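You operate a simulated robot arm through the tools that you are given. There is no shell and no other tool. Be economical: measure what you need, move in short steps, check, and stop when the job is done.

Carry out the task below with a simulated robot arm. There is one attempt and no reset: what you move stays moved.

JOB
Fetch the pipette from the pipette stand and stand it on the titration bench top. Take the brown bottle from the middle of the titration bench and put it on the window end of the side counter. Press the reset key two times. Put the white tissue from the window end of the side counter on the door end of the side counter. Put the white cloth on the door end of the side counter. Put the measuring flask with the largest size on its label from the titration bench top on the top of the steel trolley. Open the stoppers drawer, take the yellow stopper from the inside of the stoppers drawer and put it on top of the blue-footed cylinder, then shut the drawer. Pull the cool cabinet door open. Do these in any order. Set down upright: pipette, brown bottle, white tissue, measuring flask.

Only the result counts: the job must be done as asked and must still hold three seconds after the hand-in. Knocking over, shifting, dropping, spilling or breaking anything else fails it. A push-on lid holds only when it is set on centred and level and pressed home; a screw cap is set on level and turned clockwise until tight. Flat cloth is picked up by pressing the open fingertips on it (5 to 10 N) and closing them slowly along it; thin cloth reads only 2 to 8 mm in the jaws.

ROBOT AND FRAMES
A 6-joint arm with a two-finger parallel gripper on a trunk, on a base that drives. Base frame: it is fixed to the floor where the robot stands at the start and does not move with it; the origin is under the middle of the robot, x ahead of it, y to its left, z up; the surface under the hand at the start is at about z = 850. Readings come in mm, rad, newtons and seconds.
With the tool pointing down near the work surface it reaches from about 320 to 700 mm from the robot's upright axis, wherever it stands. Its first joint turns from -2.897 to 2.897 rad. Places, roughly: blue-footed cylinder [-1250, 500, 1250]; brown bottle [750, -1500, 1000]; cool cabinet door [3300, -700, 400]; door end of the side counter [3600, -700, 900]; measuring flask [1000, -1500, 1000]; pipette [500, 250, 1250]; reset key [3300, -900, 800]; stoppers drawer [1400, -1600, 700]; titration bench top [700, -1800, 800]; top of the steel trolley [700, 0, 800]; white cloth (10x7x3 cm) [3600, 100, 900]; white tissue (10x4x7 cm) [3500, 0, 900]; window end of the side counter [3600, -100, 900]; yellow stopper (4x3x5 cm) [1300, -1700, 700]. Payload 4.1 kg.
Tool frame: the origin (TCP) lies between the finger pads and is the grasp point; the fingertips stand 23 mm ahead of it; z points along the fingers, y is the line along which they close. The gripper opens to 94 mm. The fingers are 38 mm wide and 10 mm thick; the gripper's body (54 by 96 mm) begins 39 mm behind the TCP.
Orientation is told as [roll, pitch, yaw] about the base's x, y, z axes, in that order, counted from this pose: with the fingers straight down and closing along the base's y, the tool's x points along the base's -x, its y along +y and its z along -z.

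CONTROLS
- The arm moves only by the tool move_arm. Its argument "steps" is a list that holds one entry, the list of rows, each a list of 7 numbers: the shift along the tool's x, y, z in mm, then the turn, a rotation vector about the tool's x, y, z in rad, then the gripper command, from -1 (shut) to 1 (fully open), values between in proportion. In form: [[[tx, ty, tz, wx, wy, wz, fingers], ...]]. A call has 1 to 12 rows; each row shifts and turns the commanded pose from where the row before left it, along the tool's axes as they then stand. Rows are played at 5 a second. More than 50 mm and 0.15 rad between two rows, or a gripper value outside its range, and nothing of the call is played. A pose out of reach is approached as far as the arm can. The call stops where the force on the tool passes 40 N (or 10 N more than at its start, if that is more) or the arm is blocked; 0.2 s more then pass. The fingers move at their own pace (about 45 mm/s each) and stop on an object; they squeeze with about 29 N. The grip force told is the motor's: it shows also when the fingers shut on nothing. Time passes only in rows, and 0.2 s behind the last, so rows that do not move let the fingers close. It gives the time, the measured TCP pose, the force on the tool (base axes), the opening and the grip force at its end, in the units of the frame above (readings bear some noise), with the torque about the TCP (base axes, N m) and any sound that the robot's microphone picked up.
- Cameras (640 x 400 px; columns grow to the right, rows downward): "scene" is now at [18, 146.5, 1559.6]; the picture's right is [-0.26, -0.97, 0.00], its down [-0.69, 0.18, -0.70] and it looks along [0.67, -0.18, -0.72] (base axes); focal length 272 px, centre (320, 200). "wrist" rides on the gripper at [86, 16, -74] in the tool frame; the picture's right is [-0.18, 0.98, 0.00], its down [-0.58, -0.11, -0.81] and it looks along [-0.79, -0.15, 0.59] (tool axes); focal length 243 px, centre (320, 200). There is no depth. A picture from a camera that has moved, and an enlarged one, comes with that camera's place and axes in the base frame and with its lens.
- grab_frame(camera): a new picture of that camera. It takes no simulated time.
- raise_lower(by): slides the trunk up (or, below 0, down) by that many mm; the arm and the scene camera ride with it, the base frame stays. It gives what a move gives, with no picture.
- base_move(legs): drives the robot by 1 to 6 legs, each [ahead, turn to the left] in mm and rad, along the robot's own axes; the way and the turn of a leg run together, so that a leg with both is an arc; at most 1500 mm and 3.142 rad a leg. The arm and the cameras ride along, it lands a little off, and it stops where it bumps. It gives what a move gives.
- turn_head(pan, tilt): turns the head with the scene camera to pan (to the left, within 2.705 rad either way) and tilt (down, from -0.506 to 1.204), counted from straight ahead of the robot. It gives what a move gives.
- inspect(camera, box): a new picture of the part [left, top, right, bottom] of that camera's present view, enlarged. It takes no simulated time.
- finish_job(): hands the job in; it is judged then, once.

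Work in short steps. Places have to be worked out from the pictures, the camera data and where the tool is seen: move nearer, look again, correct. Check each grasp and each placing, and mend what went wrong. You have 483 turns and 216 pictures in all, those below and enlarged ones among them. Open the gripper and draw the arm clear of the work before you hand the job in, unless the task says otherwise.

The tools are called after "Emit:" as a command line: name --argument value ..., lists and objects as JSON in quotes. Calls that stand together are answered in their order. move_arm: Moves the arm, as the interface text tells. Its arguments: {"type":"object","properties":{"steps":{"type":"array","items":{"type":"array","items":{"type":"array","items":{"type":"number"}}}}},"required":["steps"]} The other tools are called the same way: raise_lower (by) slides the trunk up or down; base_move (legs) drives the base; turn_head (pan, tilt) turns the head that bears the scene camera; grab_frame (camera) takes a picture; inspect (camera, box) takes an enlarged picture of a part of a camera's view; finish_job () hands the job in.

At the start:

```text
clock: 0.0
eef_pos: [413.1, 12.2, 1261.8]
ee_rot: [0.001, -0.001, -0.001]
force: [1.3, -0.2, -1.0]
moment: [0.02, -0.02, -0.03]
finger_gap: 93.9
grip_force: 0.1
trunk travel left (down, up): [-525.0, 65.0]
robot x, y, heading: [-1.1, 2.4, -0.001]
head pan, tilt: [-0.26, 0.799]
```

scene: 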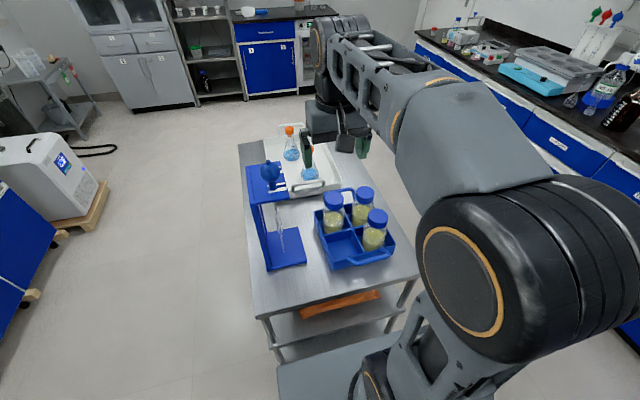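
wrist: 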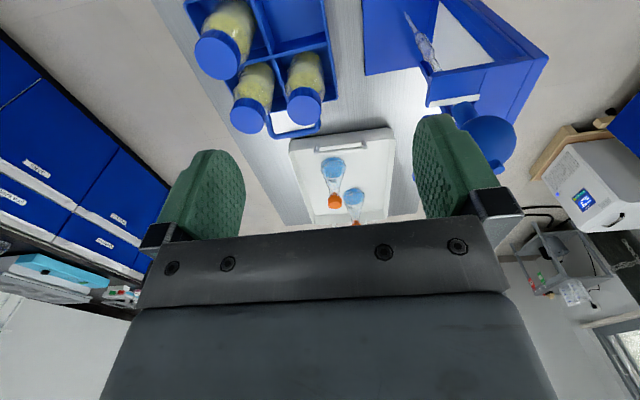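

I'll look at the pipette stand on the trolley up close first.

Emit:
inspect --camera "scene" --box '[220, 110, 420, 290]'

Emit:
inspect --camera "wrist" --box '[180, 0, 560, 230]'

Emit:
inspect --camera "scene" --box '[400, 0, 640, 200]'

```text
2.22 times, centred on (320, 200) of scene
camera zoom: at [18.0, 146.5, 1559.6], right [-0.26, -0.97, 0.0], down [-0.69, 0.18, -0.7], along [0.67, -0.18, -0.72], focal length 604 px, centre (320, 200)
```

zoom: 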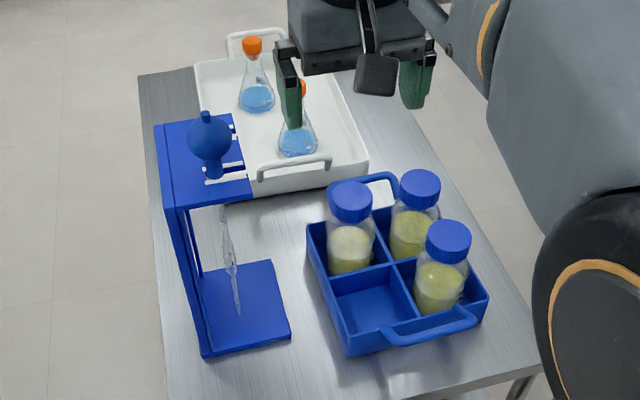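

```text
1.68 times, centred on (370, 115) of wrist
camera zoom: at [326.8, 27.0, 1336.4], right [0.18, 0.98, 0.0], down [0.58, -0.11, 0.81], along [0.79, -0.15, -0.59], focal length 409 px, centre (236, 343)
```

zoom: 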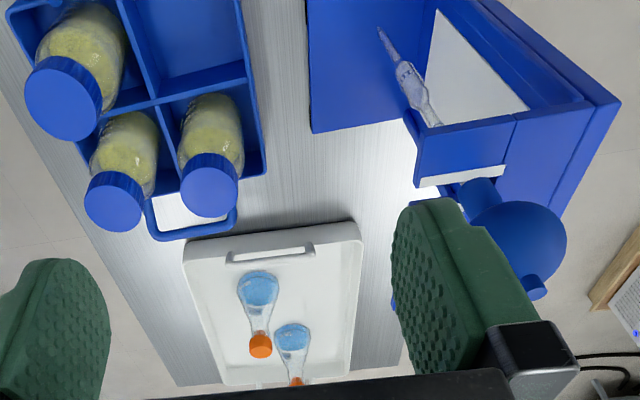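

```text
2.00 times, centred on (520, 100) of scene
camera zoom: at [18.0, 146.5, 1559.6], right [-0.26, -0.97, 0.0], down [-0.69, 0.18, -0.7], along [0.67, -0.18, -0.72], focal length 544 px, centre (-80, 400)
```

zoom: 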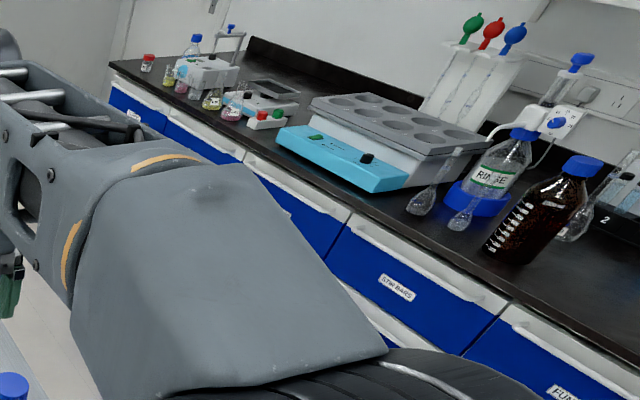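

Bulb of the pipette triangulates to about (478, 134, 1178); its slot seems to open toward −y. Before touching anything I look around with the head.

Emit:
turn_head --pan 0.5 --tilt 0.3

Emit:
grab_frame --camera "scene"

Emit:
turn_head --pan -1.2 --tilt 0.4

Emit:
grab_frame --camera "scene"

Emit:
turn_head --pan 2.5 --tilt 0.4

Emit:
grab_frame --camera "scene"

Emit:
turn_head --pan -0.1 --tilt 0.15

Emit:
grab_frame --camera "scene"

```text
clock: 1.1
eef_pos: [412.1, 13.1, 1260.9]
ee_rot: [0.0, 0.0, -0.001]
force: [0.6, -0.1, -0.3]
moment: [-0.02, -0.02, -0.02]
finger_gap: 93.9
grip_force: 0.0
trunk travel left (down, up): [-525.0, 65.0]
robot x, y, heading: [2.2, -2.8, -0.002]
head pan, tilt: [0.499, 0.3]
```

```text
210 pictures are left
camera scene: at [22.0, 211.9, 1603.8], right [0.48, -0.88, 0.0], down [-0.26, -0.14, -0.96], along [0.84, 0.46, -0.3], focal length 272 px, centre (320, 200)
```

scene: 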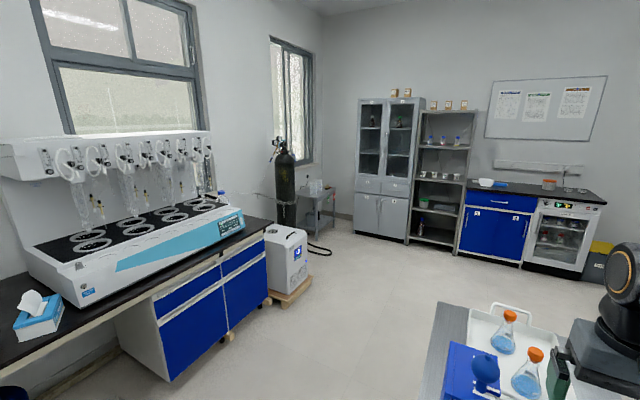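

```text
clock: 2.8
eef_pos: [413.3, 12.0, 1260.3]
ee_rot: [0.0, 0.0, -0.001]
force: [-0.4, -0.2, -0.1]
moment: [-0.02, 0.01, 0.01]
finger_gap: 93.8
grip_force: 0.0
trunk travel left (down, up): [-525.0, 65.0]
robot x, y, heading: [1.6, -1.4, -0.002]
head pan, tilt: [-1.201, 0.4]
```

```text
209 pictures are left
camera scene: at [-26.5, 80.9, 1594.7], right [-0.93, -0.36, 0.0], down [-0.14, 0.36, -0.92], along [0.33, -0.86, -0.39], focal length 272 px, centre (320, 200)
```

scene: 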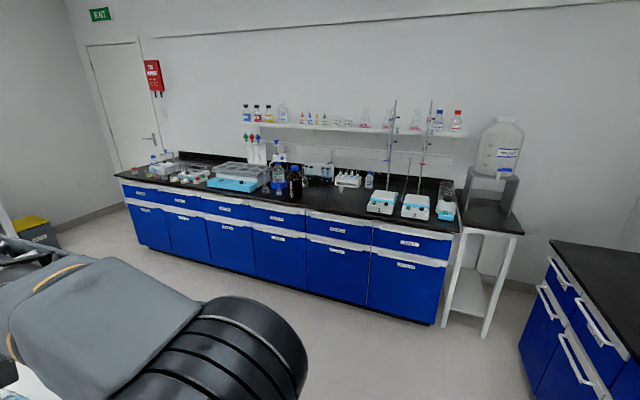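

```text
clock: 5.9
eef_pos: [413.0, 12.1, 1262.0]
ee_rot: [0.001, 0.0, 0.002]
force: [0.1, -0.1, 0.9]
moment: [0.05, 0.01, -0.02]
finger_gap: 93.7
grip_force: 0.0
trunk travel left (down, up): [-525.0, 65.0]
robot x, y, heading: [0.9, -0.6, 0.001]
head pan, tilt: [2.499, 0.4]
```

```text
208 pictures are left
camera scene: at [-134.2, 222.8, 1594.6], right [0.6, 0.8, 0.0], down [0.31, -0.23, -0.92], along [-0.74, 0.55, -0.39], focal length 272 px, centre (320, 200)
```

scene: 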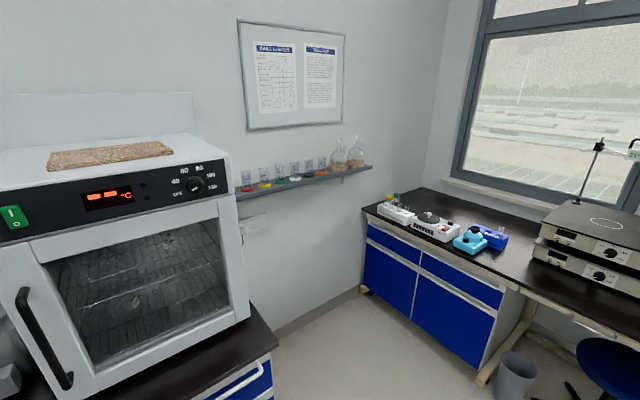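

```text
clock: 8.2
eef_pos: [412.8, 10.9, 1261.2]
ee_rot: [-0.001, -0.001, 0.0]
force: [-0.1, 0.0, -0.2]
moment: [0.04, 0.02, 0.01]
finger_gap: 93.9
grip_force: 0.1
trunk travel left (down, up): [-525.0, 65.0]
robot x, y, heading: [0.7, 1.4, -0.0]
head pan, tilt: [-0.099, 0.15]
```

```text
207 pictures are left
camera scene: at [32.2, 158.1, 1617.9], right [-0.1, -1.0, 0.0], down [-0.15, 0.01, -0.99], along [0.98, -0.1, -0.15], focal length 272 px, centre (320, 200)
```

scene: 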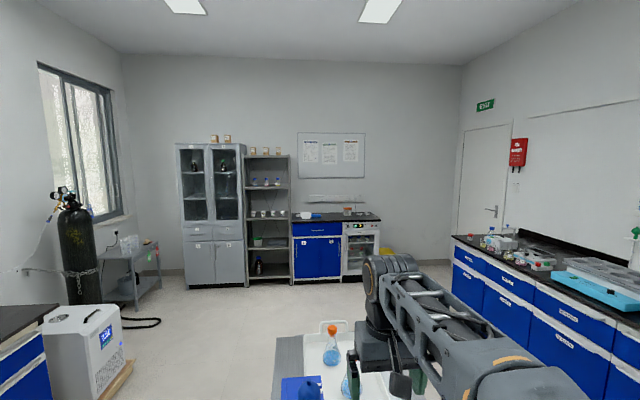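

Layout is clear: side counter ahead at far wall, bench to the right, shelf with cylinders behind. I look at the pipette closely, from the head.

Emit:
turn_head --pan 0.0 --tilt 0.75

Emit:
inspect --camera "scene" --box '[240, 130, 340, 230]'

Emit:
grab_frame --camera "scene"

```text
clock: 9.2
eef_pos: [413.4, 13.4, 1261.5]
ee_rot: [0.002, -0.001, 0.001]
force: [0.9, 0.3, -0.3]
moment: [-0.03, -0.02, 0.0]
finger_gap: 94.2
grip_force: 0.1
trunk travel left (down, up): [-525.0, 65.0]
robot x, y, heading: [-4.6, -0.9, 0.005]
head pan, tilt: [0.0, 0.75]
```

```text
4.00 times, centred on (290, 180) of scene
camera zoom: at [22.9, 167.3, 1563.6], right [0.0, -1.0, 0.0], down [-0.68, 0.0, -0.73], along [0.73, 0.0, -0.68], focal length 1088 px, centre (440, 280)
```

zoom: 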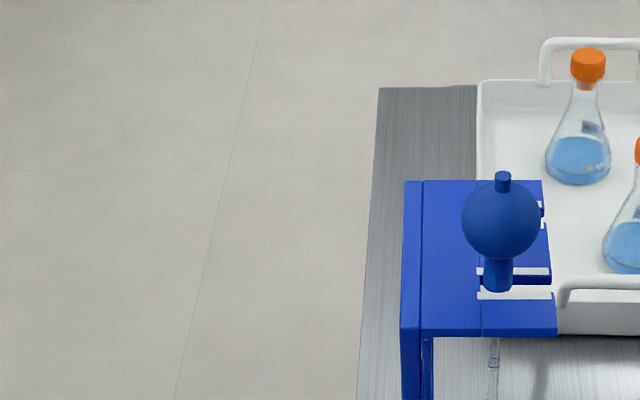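

```text
205 pictures are left
camera scene: at [22.9, 167.3, 1563.6], right [0.0, -1.0, 0.0], down [-0.68, 0.0, -0.73], along [0.73, 0.0, -0.68], focal length 272 px, centre (320, 200)
```

scene: 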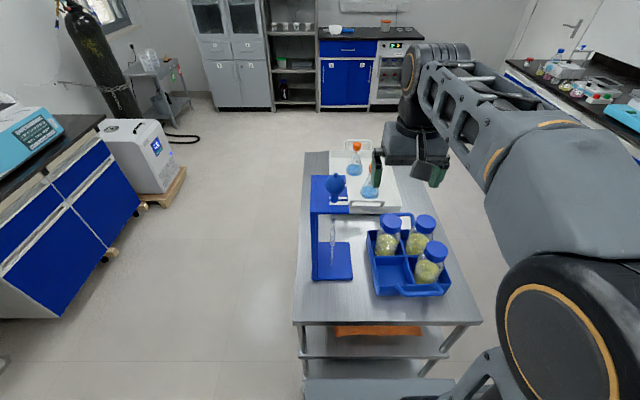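

Bulb ≈43 mm across with a slim neck in a slot of the top plate. Before fetching, I inspect the bench for flask labels and where a pipette could stand.

Emit:
turn_head --pan -1.2 --tilt 0.4

Emit:
inspect --camera "scene" --box '[225, 90, 345, 210]'

Emit:
inspect --camera "scene" --box '[340, 90, 480, 230]'

Emit:
inspect --camera "scene" --box '[110, 130, 230, 240]'

```text
clock: 10.6
eef_pos: [414.1, 11.6, 1261.5]
ee_rot: [0.001, 0.0, 0.001]
force: [0.2, -0.2, -0.5]
moment: [0.02, -0.02, -0.01]
finger_gap: 93.8
grip_force: 0.0
trunk travel left (down, up): [-525.0, 65.0]
robot x, y, heading: [-1.2, -1.1, -0.005]
head pan, tilt: [-1.201, 0.4]
```

```text
3.33 times, centred on (285, 150) of scene
camera zoom: at [-26.5, 80.9, 1594.6], right [-0.93, -0.36, 0.0], down [-0.14, 0.36, -0.92], along [0.33, -0.86, -0.39], focal length 907 px, centre (437, 367)
```

zoom: 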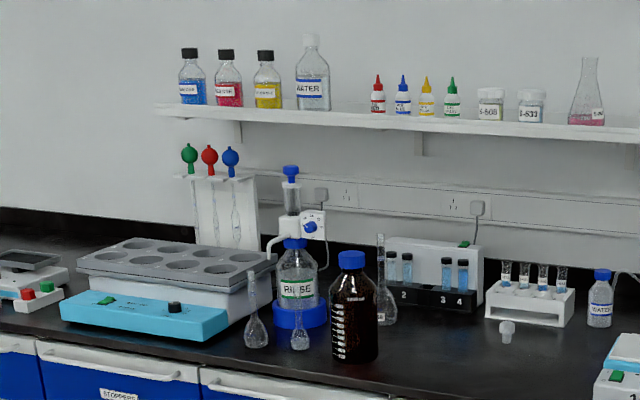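

```text
2.86 times, centred on (410, 160) of scene
camera zoom: at [-26.5, 80.9, 1594.6], right [-0.93, -0.36, 0.0], down [-0.14, 0.36, -0.92], along [0.33, -0.86, -0.39], focal length 777 px, centre (63, 314)
```

zoom: 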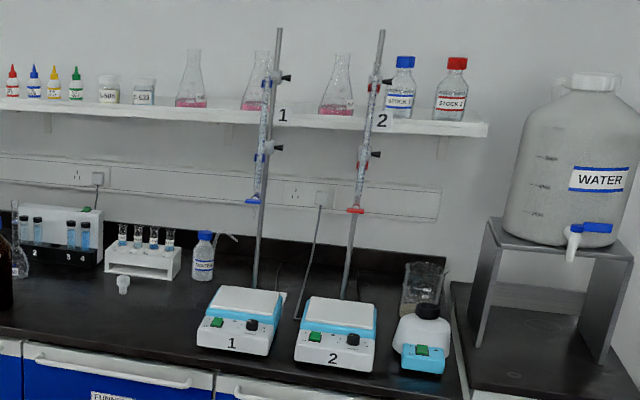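

```text
3.64 times, centred on (170, 185) of scene
camera zoom: at [-26.5, 80.9, 1594.6], right [-0.93, -0.36, 0.0], down [-0.14, 0.36, -0.92], along [0.33, -0.86, -0.39], focal length 989 px, centre (866, 254)
```

zoom: 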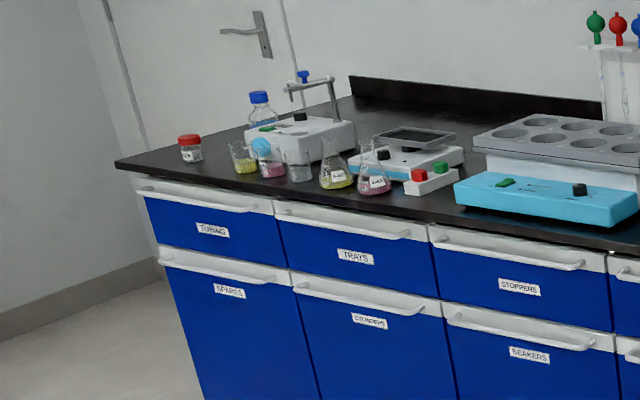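

The bench has three volumetric flasks near the brown bottle; I'll read them later. Now move above the pipette bulb (478, 134) at the present height.

Emit:
move_arm --steps '[[[-22, 41, 0, 0, 0, 0, 1], [-22, 41, 0, 0, 0, 0, 1], [-21, 40, 0, 0, 0, 0, 1], [0, 0, 0, 0, 0, 0, 1]]]'

Emit:
turn_head --pan 0.0 --tilt 0.75

Emit:
grab_frame --camera "wrist"

Emit:
inspect --camera "scene" --box '[280, 120, 380, 220]'

```text
clock: 11.6
eef_pos: [480.4, 134.3, 1259.0]
ee_rot: [-0.001, -0.001, 0.001]
force: [-0.6, 0.2, -0.2]
moment: [-0.02, 0.01, 0.02]
finger_gap: 93.9
grip_force: 0.1
trunk travel left (down, up): [-525.0, 65.0]
robot x, y, heading: [1.1, -1.0, 0.003]
head pan, tilt: [-1.201, 0.4]
```

```text
clock: 13.0
eef_pos: [477.9, 133.3, 1260.4]
ee_rot: [0.001, 0.001, 0.0]
force: [0.7, -0.2, -0.4]
moment: [0.0, 0.04, 0.01]
finger_gap: 94.3
grip_force: 0.1
trunk travel left (down, up): [-525.0, 65.0]
robot x, y, heading: [1.2, -3.0, -0.002]
head pan, tilt: [0.0, 0.75]
```

```text
201 pictures are left
camera wrist: at [392.6, 148.4, 1335.0], right [0.18, 0.98, 0.0], down [0.58, -0.11, 0.81], along [0.79, -0.15, -0.59], focal length 243 px, centre (320, 200)
```

wrist: 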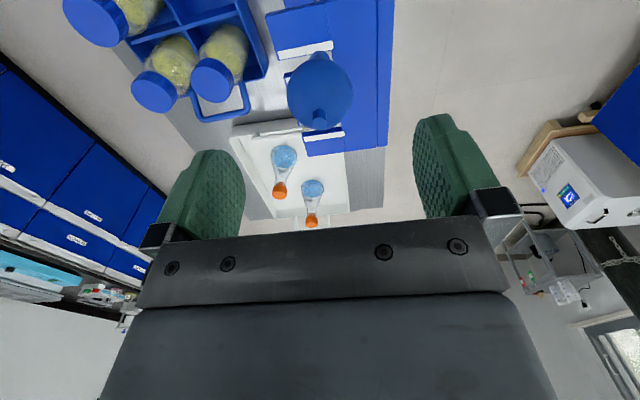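

```text
4.00 times, centred on (330, 170) of scene
camera zoom: at [22.9, 167.3, 1563.6], right [0.0, -1.0, 0.0], down [-0.68, 0.0, -0.73], along [0.73, 0.0, -0.68], focal length 1088 px, centre (280, 320)
```

zoom: 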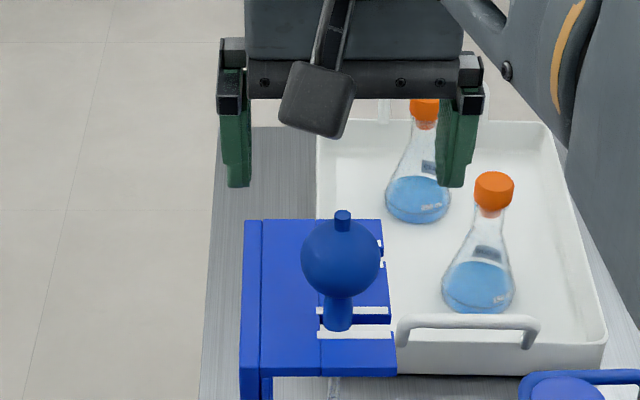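

Wrist view also puts the bulb at (479, 132). Descend to its centre with open fingers, in steps.

Emit:
move_arm --steps '[[[0, -2, 40, 0, 0, 0, 1], [0, 0, 38, 0, 0, 0, 1], [0, 0, 0, 0, 0, 0, 1]]]'

Emit:
inspect --camera "scene" --box '[280, 120, 380, 220]'

Emit:
grab_frame --camera "wrist"

```text
clock: 13.8
eef_pos: [477.8, 130.5, 1181.7]
ee_rot: [0.001, -0.001, 0.001]
force: [0.6, 0.2, -0.4]
moment: [0.0, 0.03, 0.0]
finger_gap: 93.9
grip_force: 0.1
trunk travel left (down, up): [-525.0, 65.0]
robot x, y, heading: [2.0, 1.0, -0.001]
head pan, tilt: [0.0, 0.75]
```

```text
4.00 times, centred on (330, 170) of scene
camera zoom: at [22.9, 167.3, 1563.5], right [0.0, -1.0, 0.0], down [-0.68, 0.0, -0.73], along [0.73, 0.0, -0.68], focal length 1088 px, centre (280, 320)
```

zoom: 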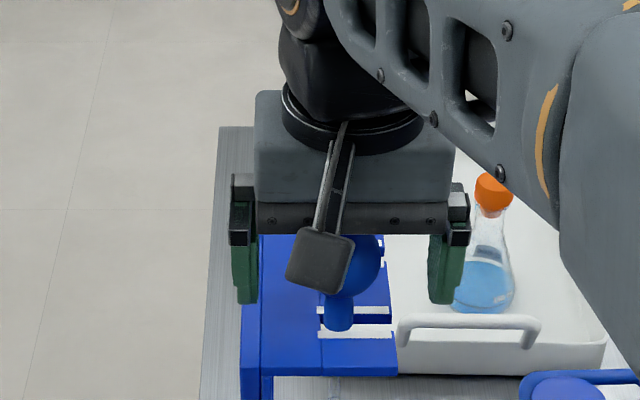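

```text
198 pictures are left
camera wrist: at [391.0, 145.9, 1257.7], right [0.18, 0.98, 0.0], down [0.58, -0.11, 0.81], along [0.79, -0.15, -0.59], focal length 243 px, centre (320, 200)
```

wrist: 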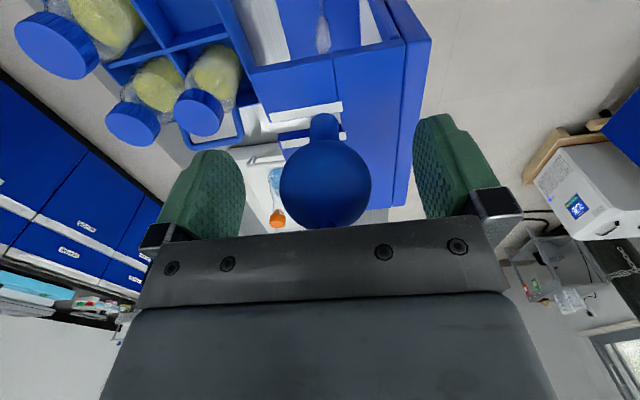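

TCP is centred on the bulb (478, 131.5, 1183). Close the fingers.

Emit:
move_arm --steps '[[[0, 1, 0, 0, 0, 0, 0.3], [0, 0, 0, 0, 0, 0, -0.2], [0, 0, 0, 0, 0, 0, -0.6], [0, 0, 0, 0, 0, 0, -1], [0, 0, 0, 0, 0, 0, -1], [0, 0, 0, 0, 0, 0, -1]]]'

```text
clock: 15.2
eef_pos: [478.2, 132.3, 1182.2]
ee_rot: [-0.001, 0.0, 0.0]
force: [-0.6, -0.4, -0.5]
moment: [-0.03, 0.01, 0.01]
finger_gap: 42.2
grip_force: 28.3
trunk travel left (down, up): [-525.0, 65.0]
robot x, y, heading: [0.3, -4.3, 0.002]
head pan, tilt: [0.0, 0.75]
```

Gripped at 42 mm. Lift slightly (8 mm), then slide out along −y, watching forces.

Emit:
move_arm --steps '[[[0, 0, -4, 0, 0, 0, -1], [0, 0, -4, 0, 0, 0, -1], [0, -10, 0, 0, 0, 0, -1], [0, -10, 0, 0, 0, 0, -1], [0, 0, 0, 0, 0, 0, -1]]]'

Emit:
inspect --camera "scene" --box '[280, 120, 380, 280]'

Emit:
grab_frame --camera "wrist"

```text
clock: 16.4
eef_pos: [477.3, 112.2, 1191.0]
ee_rot: [-0.001, 0.001, 0.0]
force: [-0.6, -0.9, -1.8]
moment: [-0.01, 0.04, -0.01]
finger_gap: 42.2
grip_force: 29.3
trunk travel left (down, up): [-525.0, 65.0]
robot x, y, heading: [-0.6, -0.3, 0.002]
head pan, tilt: [0.0, 0.75]
```

```text
2.50 times, centred on (330, 200) of scene
camera zoom: at [22.9, 167.3, 1563.5], right [0.0, -1.0, 0.0], down [-0.68, 0.0, -0.73], along [0.73, 0.0, -0.68], focal length 680 px, centre (295, 200)
```

zoom: 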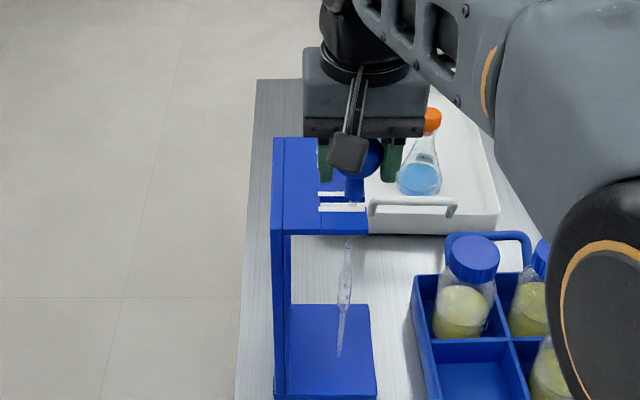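

```text
196 pictures are left
camera wrist: at [391.2, 127.5, 1266.3], right [0.18, 0.98, 0.0], down [0.58, -0.11, 0.81], along [0.79, -0.15, -0.59], focal length 243 px, centre (320, 200)
```

wrist: 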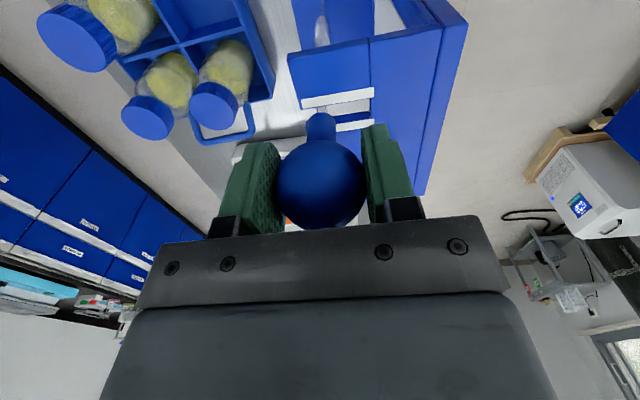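

It slides freely. Another 35 mm out, then lift well clear.

Emit:
move_arm --steps '[[[0, -12, 0, 0, 0, 0, -1], [0, -12, 0, 0, 0, 0, -1], [0, -11, 0, 0, 0, 0, -1], [0, 0, -15, 0, 0, 0, -1], [0, 0, -40, 0, 0, 0, -1], [0, 0, -40, 0, 0, 0, -1], [0, 0, 0, 0, 0, 0, -1]]]'

Emit:
inspect --camera "scene" --box '[280, 80, 440, 280]'

```text
clock: 18.0
eef_pos: [477.6, 78.5, 1292.5]
ee_rot: [0.0, 0.0, 0.0]
force: [0.2, -0.5, -0.3]
moment: [-0.02, 0.02, -0.03]
finger_gap: 42.5
grip_force: 29.1
trunk travel left (down, up): [-525.0, 65.0]
robot x, y, heading: [-2.7, -1.7, 0.0]
head pan, tilt: [0.0, 0.75]
```

```text
2.00 times, centred on (360, 180) of scene
camera zoom: at [22.9, 167.3, 1563.5], right [0.0, -1.0, 0.0], down [-0.68, 0.0, -0.73], along [0.73, 0.0, -0.68], focal length 544 px, centre (240, 240)
```

zoom: 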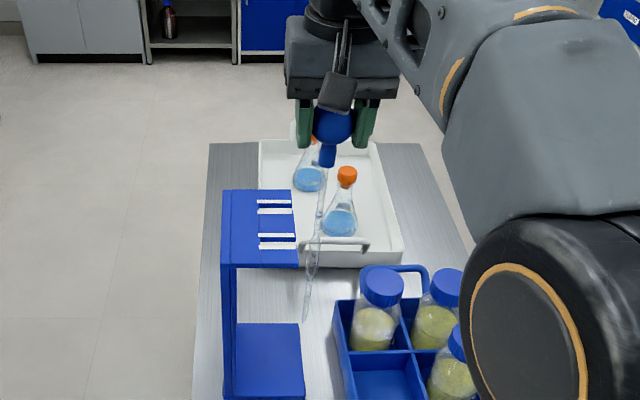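

Pipette is free, ~297 mm from bulb centre to tip. Raise it above all caps before turning.

Emit:
raise_lower --by 60

Emit:
move_arm --steps '[[[0, 0, -40, 0, 0, 0, -1], [0, 0, -40, 0, 0, 0, -1], [0, 0, 0, 0, 0, 0, -1]]]'

Emit:
base_move --legs '[[0, -1.571]]'

Emit:
turn_head --pan 0.2 --tilt 0.4

Emit:
grab_frame --camera "scene"

```text
clock: 19.0
eef_pos: [477.3, 77.8, 1349.8]
ee_rot: [-0.001, 0.0, -0.001]
force: [-1.1, 0.1, -1.3]
moment: [-0.02, 0.03, -0.01]
finger_gap: 42.3
grip_force: 29.0
trunk travel left (down, up): [-585.0, 5.0]
robot x, y, heading: [0.7, -1.3, 0.001]
head pan, tilt: [0.0, 0.75]
```

```text
clock: 19.8
eef_pos: [477.9, 77.8, 1431.1]
ee_rot: [-0.001, -0.002, 0.0]
force: [-0.1, 0.3, -0.7]
moment: [0.01, -0.03, -0.01]
finger_gap: 42.5
grip_force: 28.9
trunk travel left (down, up): [-585.0, 5.0]
robot x, y, heading: [-1.6, 1.4, 0.001]
head pan, tilt: [0.0, 0.75]
```

```text
clock: 24.0
eef_pos: [88.2, -475.7, 1430.7]
ee_rot: [0.0, 0.0, -1.548]
force: [0.3, -0.4, -1.0]
moment: [-0.04, 0.0, 0.02]
finger_gap: 42.3
grip_force: 29.2
trunk travel left (down, up): [-585.0, 5.0]
robot x, y, heading: [-2.6, 1.4, -1.546]
head pan, tilt: [0.0, 0.75]
```

```text
clock: 24.8
eef_pos: [88.7, -475.9, 1430.5]
ee_rot: [0.001, 0.001, -1.548]
force: [0.2, -0.2, -1.6]
moment: [0.02, 0.01, -0.04]
finger_gap: 42.4
grip_force: 29.2
trunk travel left (down, up): [-585.0, 5.0]
robot x, y, heading: [4.1, -1.8, -1.548]
head pan, tilt: [0.201, 0.4]
```

```text
194 pictures are left
camera scene: at [185.6, -25.8, 1654.6], right [-0.98, -0.22, 0.0], down [-0.09, 0.38, -0.92], along [0.2, -0.9, -0.39], focal length 272 px, centre (320, 200)
```

scene: 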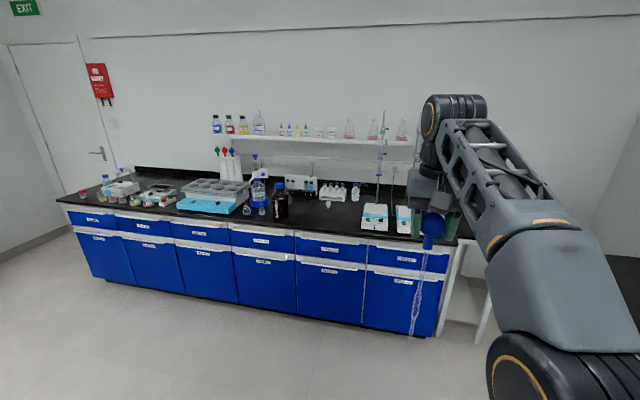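

Path diagonal would clip the trolley, so I drive straight −y, then +x along the bench, then face it.

Emit:
base_move --legs '[[800, 0], [0, 1.548], [800, 0], [0, -1.56]]'

Emit:
turn_head --pan 0.1 --tilt 0.5

Emit:
grab_frame --camera "scene"

```text
clock: 40.6
eef_pos: [868.9, -1290.5, 1431.2]
ee_rot: [0.0, 0.001, -1.582]
force: [0.3, 0.9, -0.6]
moment: [0.02, 0.01, -0.02]
finger_gap: 42.5
grip_force: 28.8
trunk travel left (down, up): [-585.0, 5.0]
robot x, y, heading: [796.6, -812.3, -1.579]
head pan, tilt: [0.201, 0.4]
```

```text
clock: 41.3
eef_pos: [868.9, -1290.9, 1430.6]
ee_rot: [0.0, 0.0, -1.581]
force: [-1.3, 0.4, -0.8]
moment: [0.01, 0.0, 0.04]
finger_gap: 42.6
grip_force: 28.7
trunk travel left (down, up): [-585.0, 5.0]
robot x, y, heading: [798.2, -810.5, -1.581]
head pan, tilt: [0.099, 0.499]
```

```text
193 pictures are left
camera scene: at [971.5, -844.7, 1645.5], right [-1.0, -0.09, 0.0], down [-0.04, 0.48, -0.88], along [0.08, -0.87, -0.48], focal length 272 px, centre (320, 200)
```

scene: 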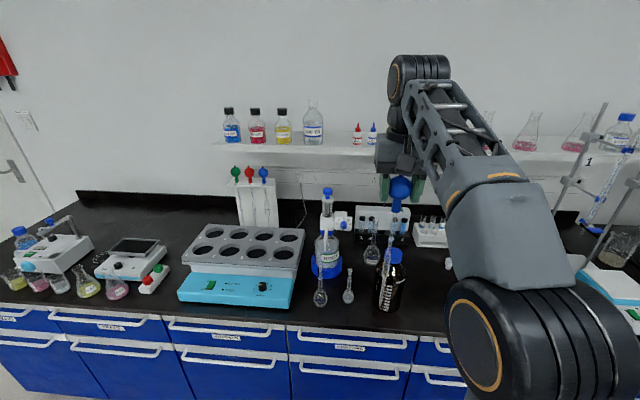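

Emit:
inspect --camera "scene" --box '[210, 150, 310, 240]'

Emit:
inspect --camera "scene" --box '[300, 180, 460, 320]'

```text
4.44 times, centred on (260, 195) of scene
camera zoom: at [971.5, -844.7, 1645.5], right [-1.0, -0.09, 0.0], down [-0.04, 0.48, -0.88], along [0.08, -0.87, -0.48], focal length 1209 px, centre (587, 222)
```

zoom: 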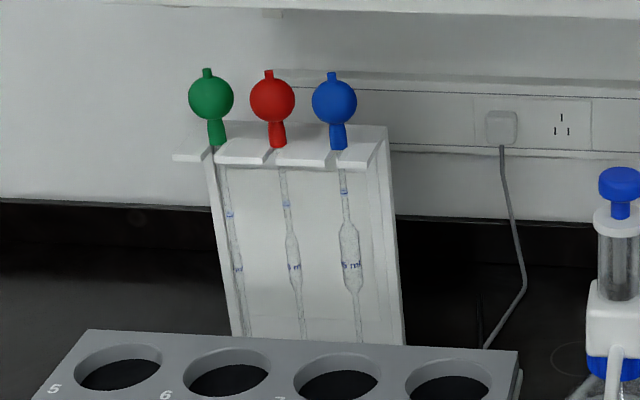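

```text
2.86 times, centred on (380, 250) of scene
camera zoom: at [971.5, -844.7, 1645.5], right [-1.0, -0.09, 0.0], down [-0.04, 0.48, -0.88], along [0.08, -0.87, -0.48], focal length 777 px, centre (149, 57)
```

zoom: 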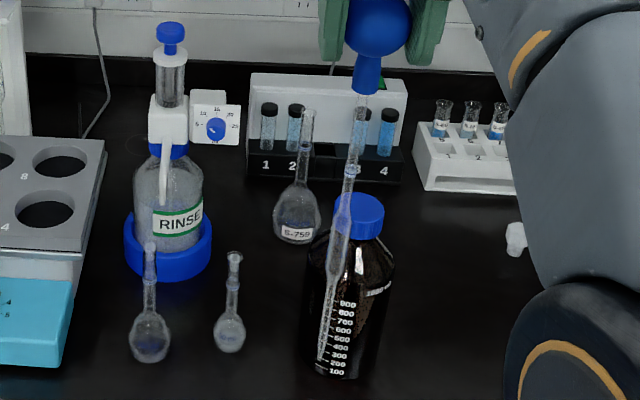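

All slots of the bench rack are taken, so the pipette has to stand on the bench itself. I zoom in on its tip to see its foot.

Emit:
inspect --camera "scene" --box '[355, 260, 415, 320]'

Emit:
inspect --camera "scene" --box '[365, 170, 435, 260]'

```text
6.67 times, centred on (385, 290) of scene
camera zoom: at [971.5, -844.7, 1645.5], right [-1.0, -0.09, 0.0], down [-0.04, 0.48, -0.88], along [0.08, -0.87, -0.48], focal length 1814 px, centre (-113, -400)
```

zoom: 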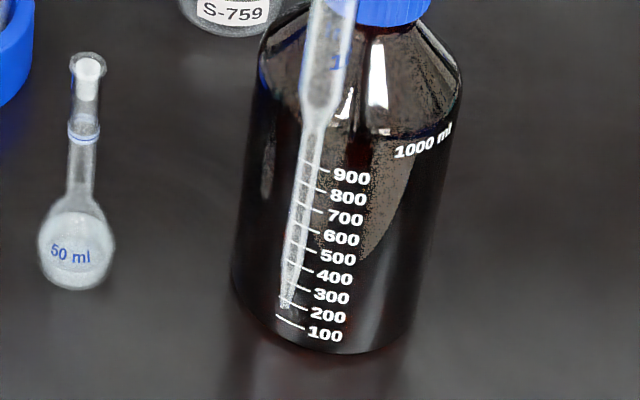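

```text
4.44 times, centred on (400, 215) of scene
camera zoom: at [971.5, -844.7, 1645.5], right [-1.0, -0.09, 0.0], down [-0.04, 0.48, -0.88], along [0.08, -0.87, -0.48], focal length 1209 px, centre (-36, 133)
```

zoom: 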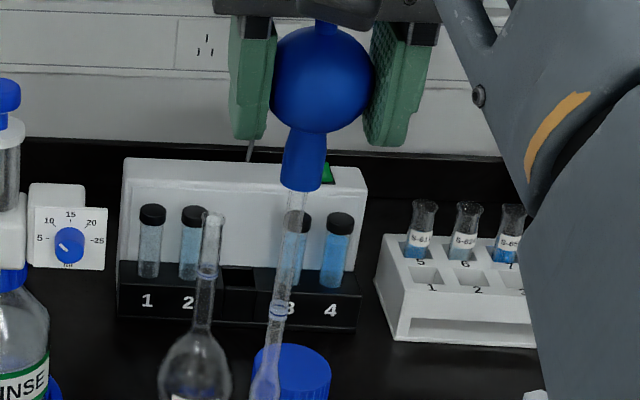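

The tip is narrow (~4 mm). I'll choose a free spot right of the brown bottle (≈690, −1480); drive 130 mm nearer first.

Emit:
base_move --legs '[[130, 0]]'

Emit:
turn_head --pan -0.3 --tilt 0.75

Emit:
grab_frame --camera "scene"

```text
clock: 42.5
eef_pos: [867.5, -1420.3, 1431.0]
ee_rot: [0.001, 0.001, -1.579]
force: [0.5, -0.8, -0.8]
moment: [0.01, 0.02, 0.0]
finger_gap: 42.6
grip_force: 29.0
trunk travel left (down, up): [-585.0, 5.0]
robot x, y, heading: [797.2, -940.1, -1.58]
head pan, tilt: [0.099, 0.499]
```

```text
clock: 43.4
eef_pos: [867.7, -1418.4, 1428.9]
ee_rot: [0.001, -0.001, -1.583]
force: [0.1, -0.4, -1.0]
moment: [-0.02, -0.01, -0.01]
finger_gap: 42.5
grip_force: 29.0
trunk travel left (down, up): [-585.0, 5.0]
robot x, y, heading: [795.0, -937.0, -1.581]
head pan, tilt: [-0.3, 0.75]
```

```text
188 pictures are left
camera scene: at [936.8, -960.6, 1623.6], right [-0.95, 0.3, 0.0], down [0.21, 0.65, -0.73], along [-0.22, -0.7, -0.68], focal length 272 px, centre (320, 200)
```

scene: 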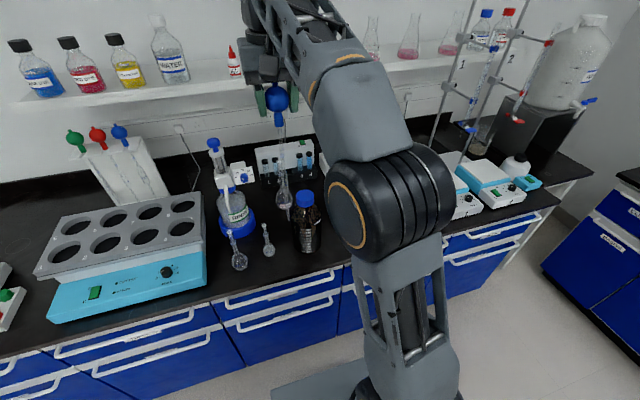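

The arm hides the area right of the bottle, so I shift the robot ~200 mm to its right (−x) for a clear view of the placing spot.

Emit:
base_move --legs '[[0, -1.57], [200, 0], [0, 1.58]]'

Emit:
turn_head --pan 0.1 --tilt 0.75

Emit:
grab_frame --camera "scene"

```text
clock: 52.8
eef_pos: [641.6, -1408.5, 1430.8]
ee_rot: [0.0, -0.001, -1.632]
force: [-0.1, 0.3, -1.5]
moment: [0.03, -0.01, 0.0]
finger_gap: 42.6
grip_force: 29.2
trunk travel left (down, up): [-585.0, 5.0]
robot x, y, heading: [592.9, -929.6, -1.626]
head pan, tilt: [-0.3, 0.75]
```

```text
clock: 53.7
eef_pos: [641.5, -1409.0, 1429.7]
ee_rot: [0.001, -0.001, -1.632]
force: [0.3, -0.3, -0.4]
moment: [-0.03, -0.03, 0.0]
finger_gap: 42.4
grip_force: 29.0
trunk travel left (down, up): [-585.0, 5.0]
robot x, y, heading: [590.6, -928.5, -1.633]
head pan, tilt: [0.099, 0.75]
```

```text
187 pictures are left
camera scene: at [765.9, -960.2, 1623.5], right [-1.0, -0.04, 0.0], down [-0.03, 0.68, -0.73], along [0.03, -0.73, -0.68], focal length 272 px, centre (320, 200)
```

scene: 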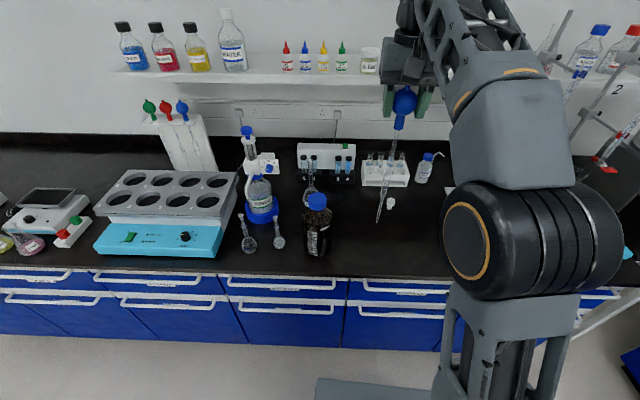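

Free area at about (630, −1530) right of the bottle. Move over it and descend to ~20 mm above estimated contact (TCP 1165).

Emit:
move_arm --steps '[[[-41, -1, 0, 0, 0, 0, -1], [-40, -1, 0, 0, 0, 0, -1], [-40, -1.6, 0, 0, 0, 0, -1], [0, 0, 45, 0, 0, 0, -1], [0, 0, 45, 0, 0, 0, -1], [0, 0, 45, 0, 0, 0, -1], [0, 0, 45, 0, 0, 0, -1], [0, 0, 45, 0, 0, 0, -1], [0, 0, 35, 0, 0, 0, -1], [0, 0, 0, 0, 0, 0, -1], [0, 0, 0, 0, 0, 0, -1]]]'

Emit:
inspect --camera "scene" --box '[300, 100, 460, 280]'

Emit:
grab_frame --camera "wrist"

```text
clock: 55.7
eef_pos: [630.8, -1494.1, 1136.3]
ee_rot: [0.002, -0.025, -1.63]
force: [-0.7, 1.2, 22.0]
moment: [0.33, -0.01, -0.01]
finger_gap: 42.7
grip_force: 28.9
out of reach, approached as far as the arm can: row 1, 2, 3
trunk travel left (down, up): [-585.0, 5.0]
robot x, y, heading: [597.8, -927.9, -1.629]
head pan, tilt: [0.099, 0.75]
stopped in row 10: the force on the tool passed its limit at 74 N (the readings are from after the stop); the commanded pose is now the measured one
```

```text
2.22 times, centred on (380, 190) of scene
camera zoom: at [766.1, -959.4, 1623.8], right [-1.0, -0.04, 0.0], down [-0.03, 0.68, -0.73], along [0.03, -0.73, -0.68], focal length 604 px, centre (187, 222)
```

zoom: 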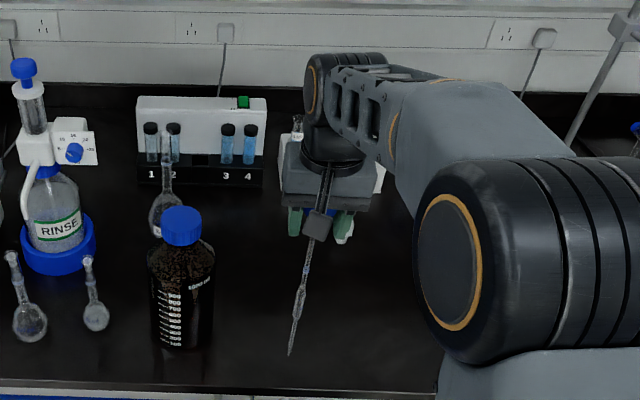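

```text
185 pictures are left
camera wrist: at [651.8, -1409.2, 1209.5], right [0.97, -0.24, 0.01], down [-0.14, -0.55, 0.82], along [-0.2, -0.8, -0.57], focal length 243 px, centre (320, 200)
```

wrist: 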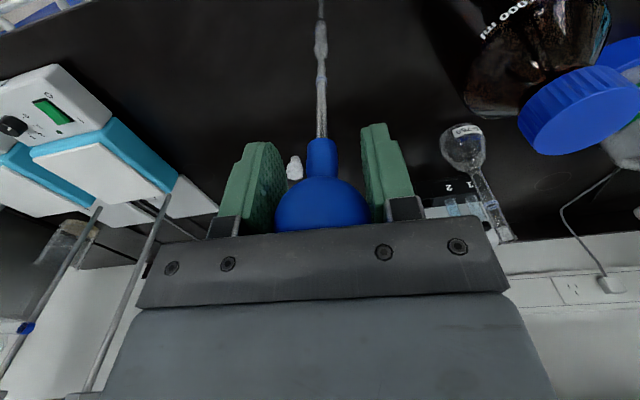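

Reach was limited in the first rows so it came down early and touched; the tip stands at ≈(630,−1500). I lift a little to relieve the force and check tilt.

Emit:
move_arm --steps '[[[0, 0, -10, 0, 0, 0, -1], [0, 0, -10, 0, 0, 0, -1], [0, 0, 0, 0, 0, 0, -1]]]'

Emit:
inspect --camera "scene" --box '[340, 170, 420, 270]'

Emit:
inspect --camera "wrist" --box '[250, 0, 390, 240]'

```text
clock: 56.5
eef_pos: [629.6, -1493.9, 1154.0]
ee_rot: [0.001, -0.02, -1.632]
force: [-0.3, 0.7, -0.1]
moment: [-0.03, 0.0, -0.01]
finger_gap: 42.5
grip_force: 28.9
trunk travel left (down, up): [-585.0, 5.0]
robot x, y, heading: [593.0, -929.1, -1.627]
head pan, tilt: [0.099, 0.75]
```

```text
4.00 times, centred on (380, 220) of scene
camera zoom: at [766.0, -960.0, 1623.5], right [-1.0, -0.04, 0.0], down [-0.03, 0.68, -0.73], along [0.03, -0.73, -0.68], focal length 1088 px, centre (80, 120)
```

zoom: 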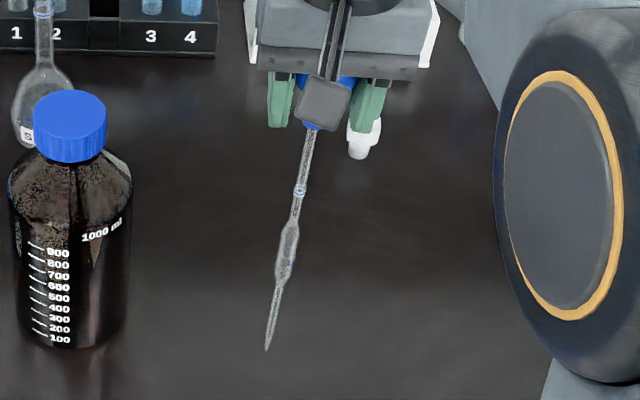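

```text
1.67 times, centred on (320, 120) of wrist
camera zoom: at [650.7, -1409.3, 1226.5], right [0.97, -0.24, 0.01], down [-0.14, -0.56, 0.82], along [-0.2, -0.79, -0.58], focal length 404 px, centre (320, 333)
```

zoom: 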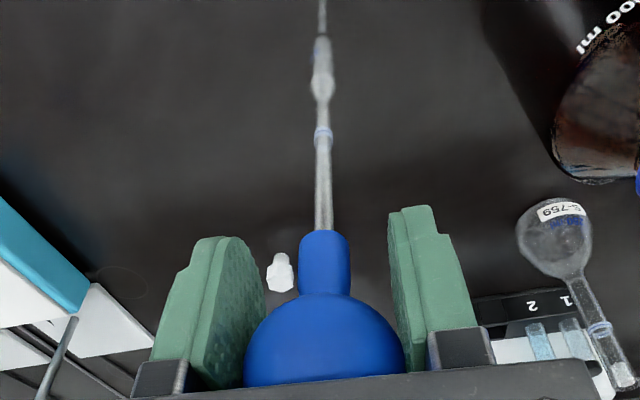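

The grip is tilted −0.02 rad in pitch (tip ≈7 mm off vertical, matches). I level it with a +0.02 turn about tool y and check.

Emit:
move_arm --steps '[[[0, 0, 0, 0, 0.02, 0, -1], [0, 0, 0, 0, 0, 0, -1], [0, 0, 0, 0, 0, 0, -1]]]'

Emit:
inspect --camera "scene" --box '[340, 200, 400, 270]'

```text
clock: 57.3
eef_pos: [628.2, -1494.8, 1152.0]
ee_rot: [0.002, 0.002, -1.633]
force: [-0.6, 0.4, 0.5]
moment: [0.01, -0.02, 0.0]
finger_gap: 42.4
grip_force: 29.5
trunk travel left (down, up): [-585.0, 5.0]
robot x, y, heading: [591.1, -926.0, -1.628]
head pan, tilt: [0.099, 0.75]
```

```text
5.71 times, centred on (370, 235) of scene
camera zoom: at [766.0, -960.2, 1623.5], right [-1.0, -0.04, 0.0], down [-0.03, 0.68, -0.73], along [0.03, -0.73, -0.68], focal length 1554 px, centre (34, 0)
```

zoom: 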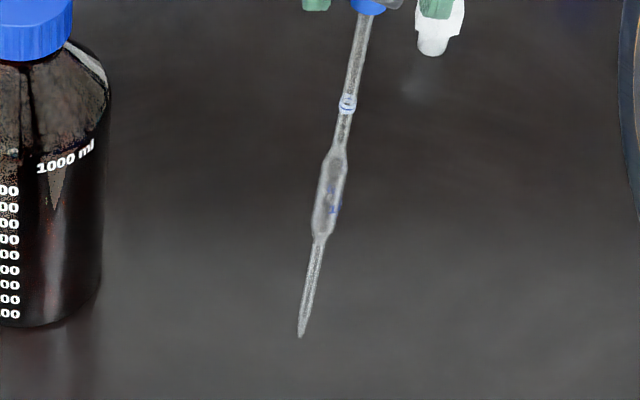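

Now level and vertical to within ~0.5°. Lower slowly to touch.

Emit:
move_arm --steps '[[[0, 0, 6, 0, 0, 0, -1], [0, 0, 3, 0, 0, 0, -1], [0, 0, 1, 0, 0, 0, -1], [0, 0, 1, 0, 0, 0, -1], [0, 0, 0, 0, 0, 0, -1]]]'

```text
clock: 58.5
eef_pos: [630.0, -1494.3, 1141.5]
ee_rot: [0.001, 0.0, -1.632]
force: [-0.8, -0.5, -0.8]
moment: [-0.01, -0.01, -0.03]
finger_gap: 42.3
grip_force: 28.8
trunk travel left (down, up): [-585.0, 5.0]
robot x, y, heading: [593.5, -927.5, -1.631]
head pan, tilt: [0.099, 0.75]
```

Emit:
move_arm --steps '[[[0, 0, 1, 0, 0, 0, -1], [0, 0, 1, 0, 0, 0, -1], [0, 0, 0, 0, 0, 0, -1]]]'

```text
clock: 59.3
eef_pos: [630.2, -1495.3, 1140.3]
ee_rot: [0.001, -0.001, -1.632]
force: [0.8, 0.5, -1.0]
moment: [0.0, 0.02, 0.04]
finger_gap: 42.6
grip_force: 28.5
trunk travel left (down, up): [-585.0, 5.0]
robot x, y, heading: [588.1, -926.6, -1.632]
head pan, tilt: [0.099, 0.75]
```

Still no contact; go on in 1.5 mm steps.

Emit:
move_arm --steps '[[[0, 0, 1.5, 0, 0, 0, -1], [0, 0, 1.5, 0, 0, 0, -1], [0, 0, 0, 0, 0, 0, -1]]]'

Emit:
move_arm --steps '[[[0, 0, 1, 0, 0, 0, -1], [0, 0, 0, 0, 0, 0, -1]]]'

```text
clock: 60.1
eef_pos: [631.1, -1495.2, 1137.0]
ee_rot: [0.003, -0.002, -1.632]
force: [-0.3, 0.8, 7.8]
moment: [0.04, 0.05, 0.0]
finger_gap: 42.5
grip_force: 29.0
trunk travel left (down, up): [-585.0, 5.0]
robot x, y, heading: [592.7, -927.0, -1.631]
head pan, tilt: [0.099, 0.75]
```

```text
clock: 60.7
eef_pos: [630.2, -1494.4, 1136.6]
ee_rot: [0.005, -0.004, -1.631]
force: [-0.3, -0.3, 19.4]
moment: [-0.12, 0.06, 0.02]
finger_gap: 42.5
grip_force: 29.0
trunk travel left (down, up): [-585.0, 5.0]
robot x, y, heading: [589.4, -929.6, -1.634]
head pan, tilt: [0.099, 0.75]
```

Contact at TCP ≈1137.5. Ease back 1.5 mm and make a brief loosen-and-regrip test to see if it stands by itself.

Emit:
move_arm --steps '[[[0, 0, -1.8, 0, 0, 0, -1], [0, 0, 0, 0, 0, 0, -1]]]'

Emit:
move_arm --steps '[[[0, 0, 0, 0, 0, 0, -0.04], [0, 0, 0, 0, 0, 0, -0.04]]]'

Emit:
inspect --camera "wrist" --box '[220, 0, 420, 240]'

Emit:
inspect --camera "scene" --box '[340, 170, 420, 270]'

```text
clock: 61.3
eef_pos: [630.1, -1494.8, 1138.1]
ee_rot: [0.002, -0.002, -1.63]
force: [0.3, -0.9, 15.5]
moment: [-0.66, -0.05, 0.0]
finger_gap: 42.4
grip_force: 29.1
trunk travel left (down, up): [-585.0, 5.0]
robot x, y, heading: [591.6, -929.0, -1.625]
head pan, tilt: [0.099, 0.75]
```

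```text
clock: 61.9
eef_pos: [629.8, -1492.9, 1137.2]
ee_rot: [0.002, 0.001, -1.632]
force: [0.2, 0.7, 14.5]
moment: [-0.07, -0.01, 0.02]
finger_gap: 45.2
grip_force: 0.1
trunk travel left (down, up): [-585.0, 5.0]
robot x, y, heading: [590.8, -928.4, -1.634]
head pan, tilt: [0.099, 0.75]
```

```text
1.67 times, centred on (320, 120) of wrist
camera zoom: at [651.9, -1409.3, 1212.7], right [0.97, -0.24, 0.0], down [-0.15, -0.57, 0.81], along [-0.2, -0.78, -0.59], focal length 404 px, centre (320, 333)
```

zoom: 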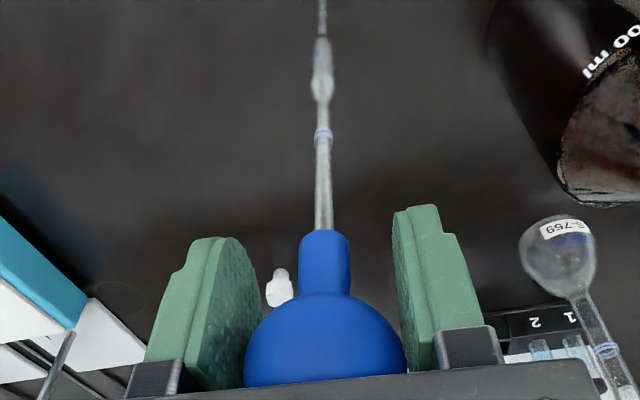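

```text
4.00 times, centred on (380, 220) of scene
camera zoom: at [765.9, -958.8, 1623.6], right [-1.0, -0.04, 0.0], down [-0.03, 0.68, -0.73], along [0.03, -0.73, -0.68], focal length 1088 px, centre (80, 120)
```

zoom: 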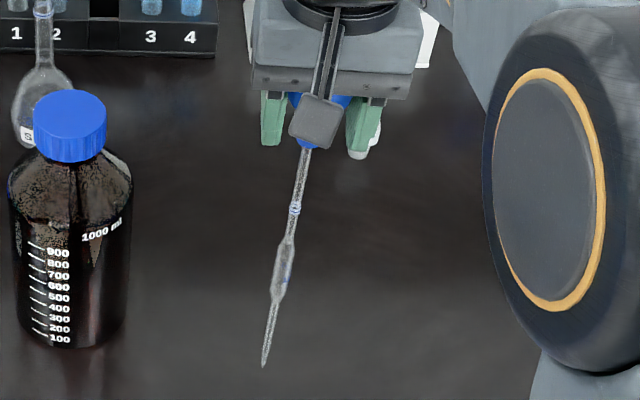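

It stayed upright, but 14 N tells the bulb's nipple is pressed by the palm. Raise by small amounts with fingers barely open and watch.

Emit:
move_arm --steps '[[[0, 0, -1.5, 0, 0, 0, -0.04], [0, 0, 0, 0, 0, 0, -0.04]]]'

Emit:
inspect --camera "wrist" --box '[220, 0, 420, 240]'

```text
clock: 62.5
eef_pos: [629.9, -1494.1, 1137.9]
ee_rot: [0.002, 0.002, -1.631]
force: [-0.8, 0.0, 3.2]
moment: [-0.04, 0.02, 0.01]
finger_gap: 45.1
grip_force: 0.1
trunk travel left (down, up): [-585.0, 5.0]
robot x, y, heading: [590.3, -924.1, -1.63]
head pan, tilt: [0.099, 0.75]
```

```text
1.67 times, centred on (320, 120) of wrist
camera zoom: at [651.9, -1410.3, 1213.7], right [0.97, -0.24, 0.0], down [-0.15, -0.57, 0.81], along [-0.2, -0.78, -0.59], focal length 404 px, centre (320, 333)
```

zoom: 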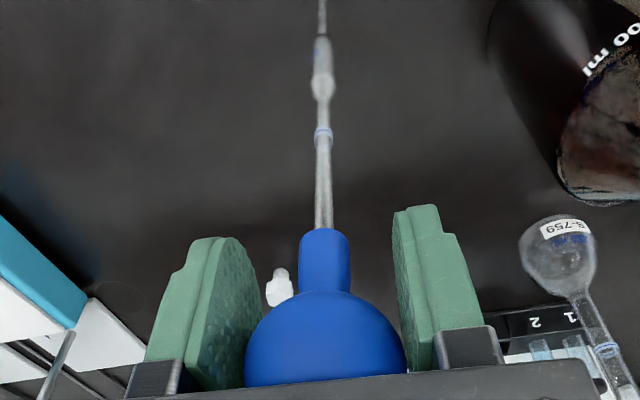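

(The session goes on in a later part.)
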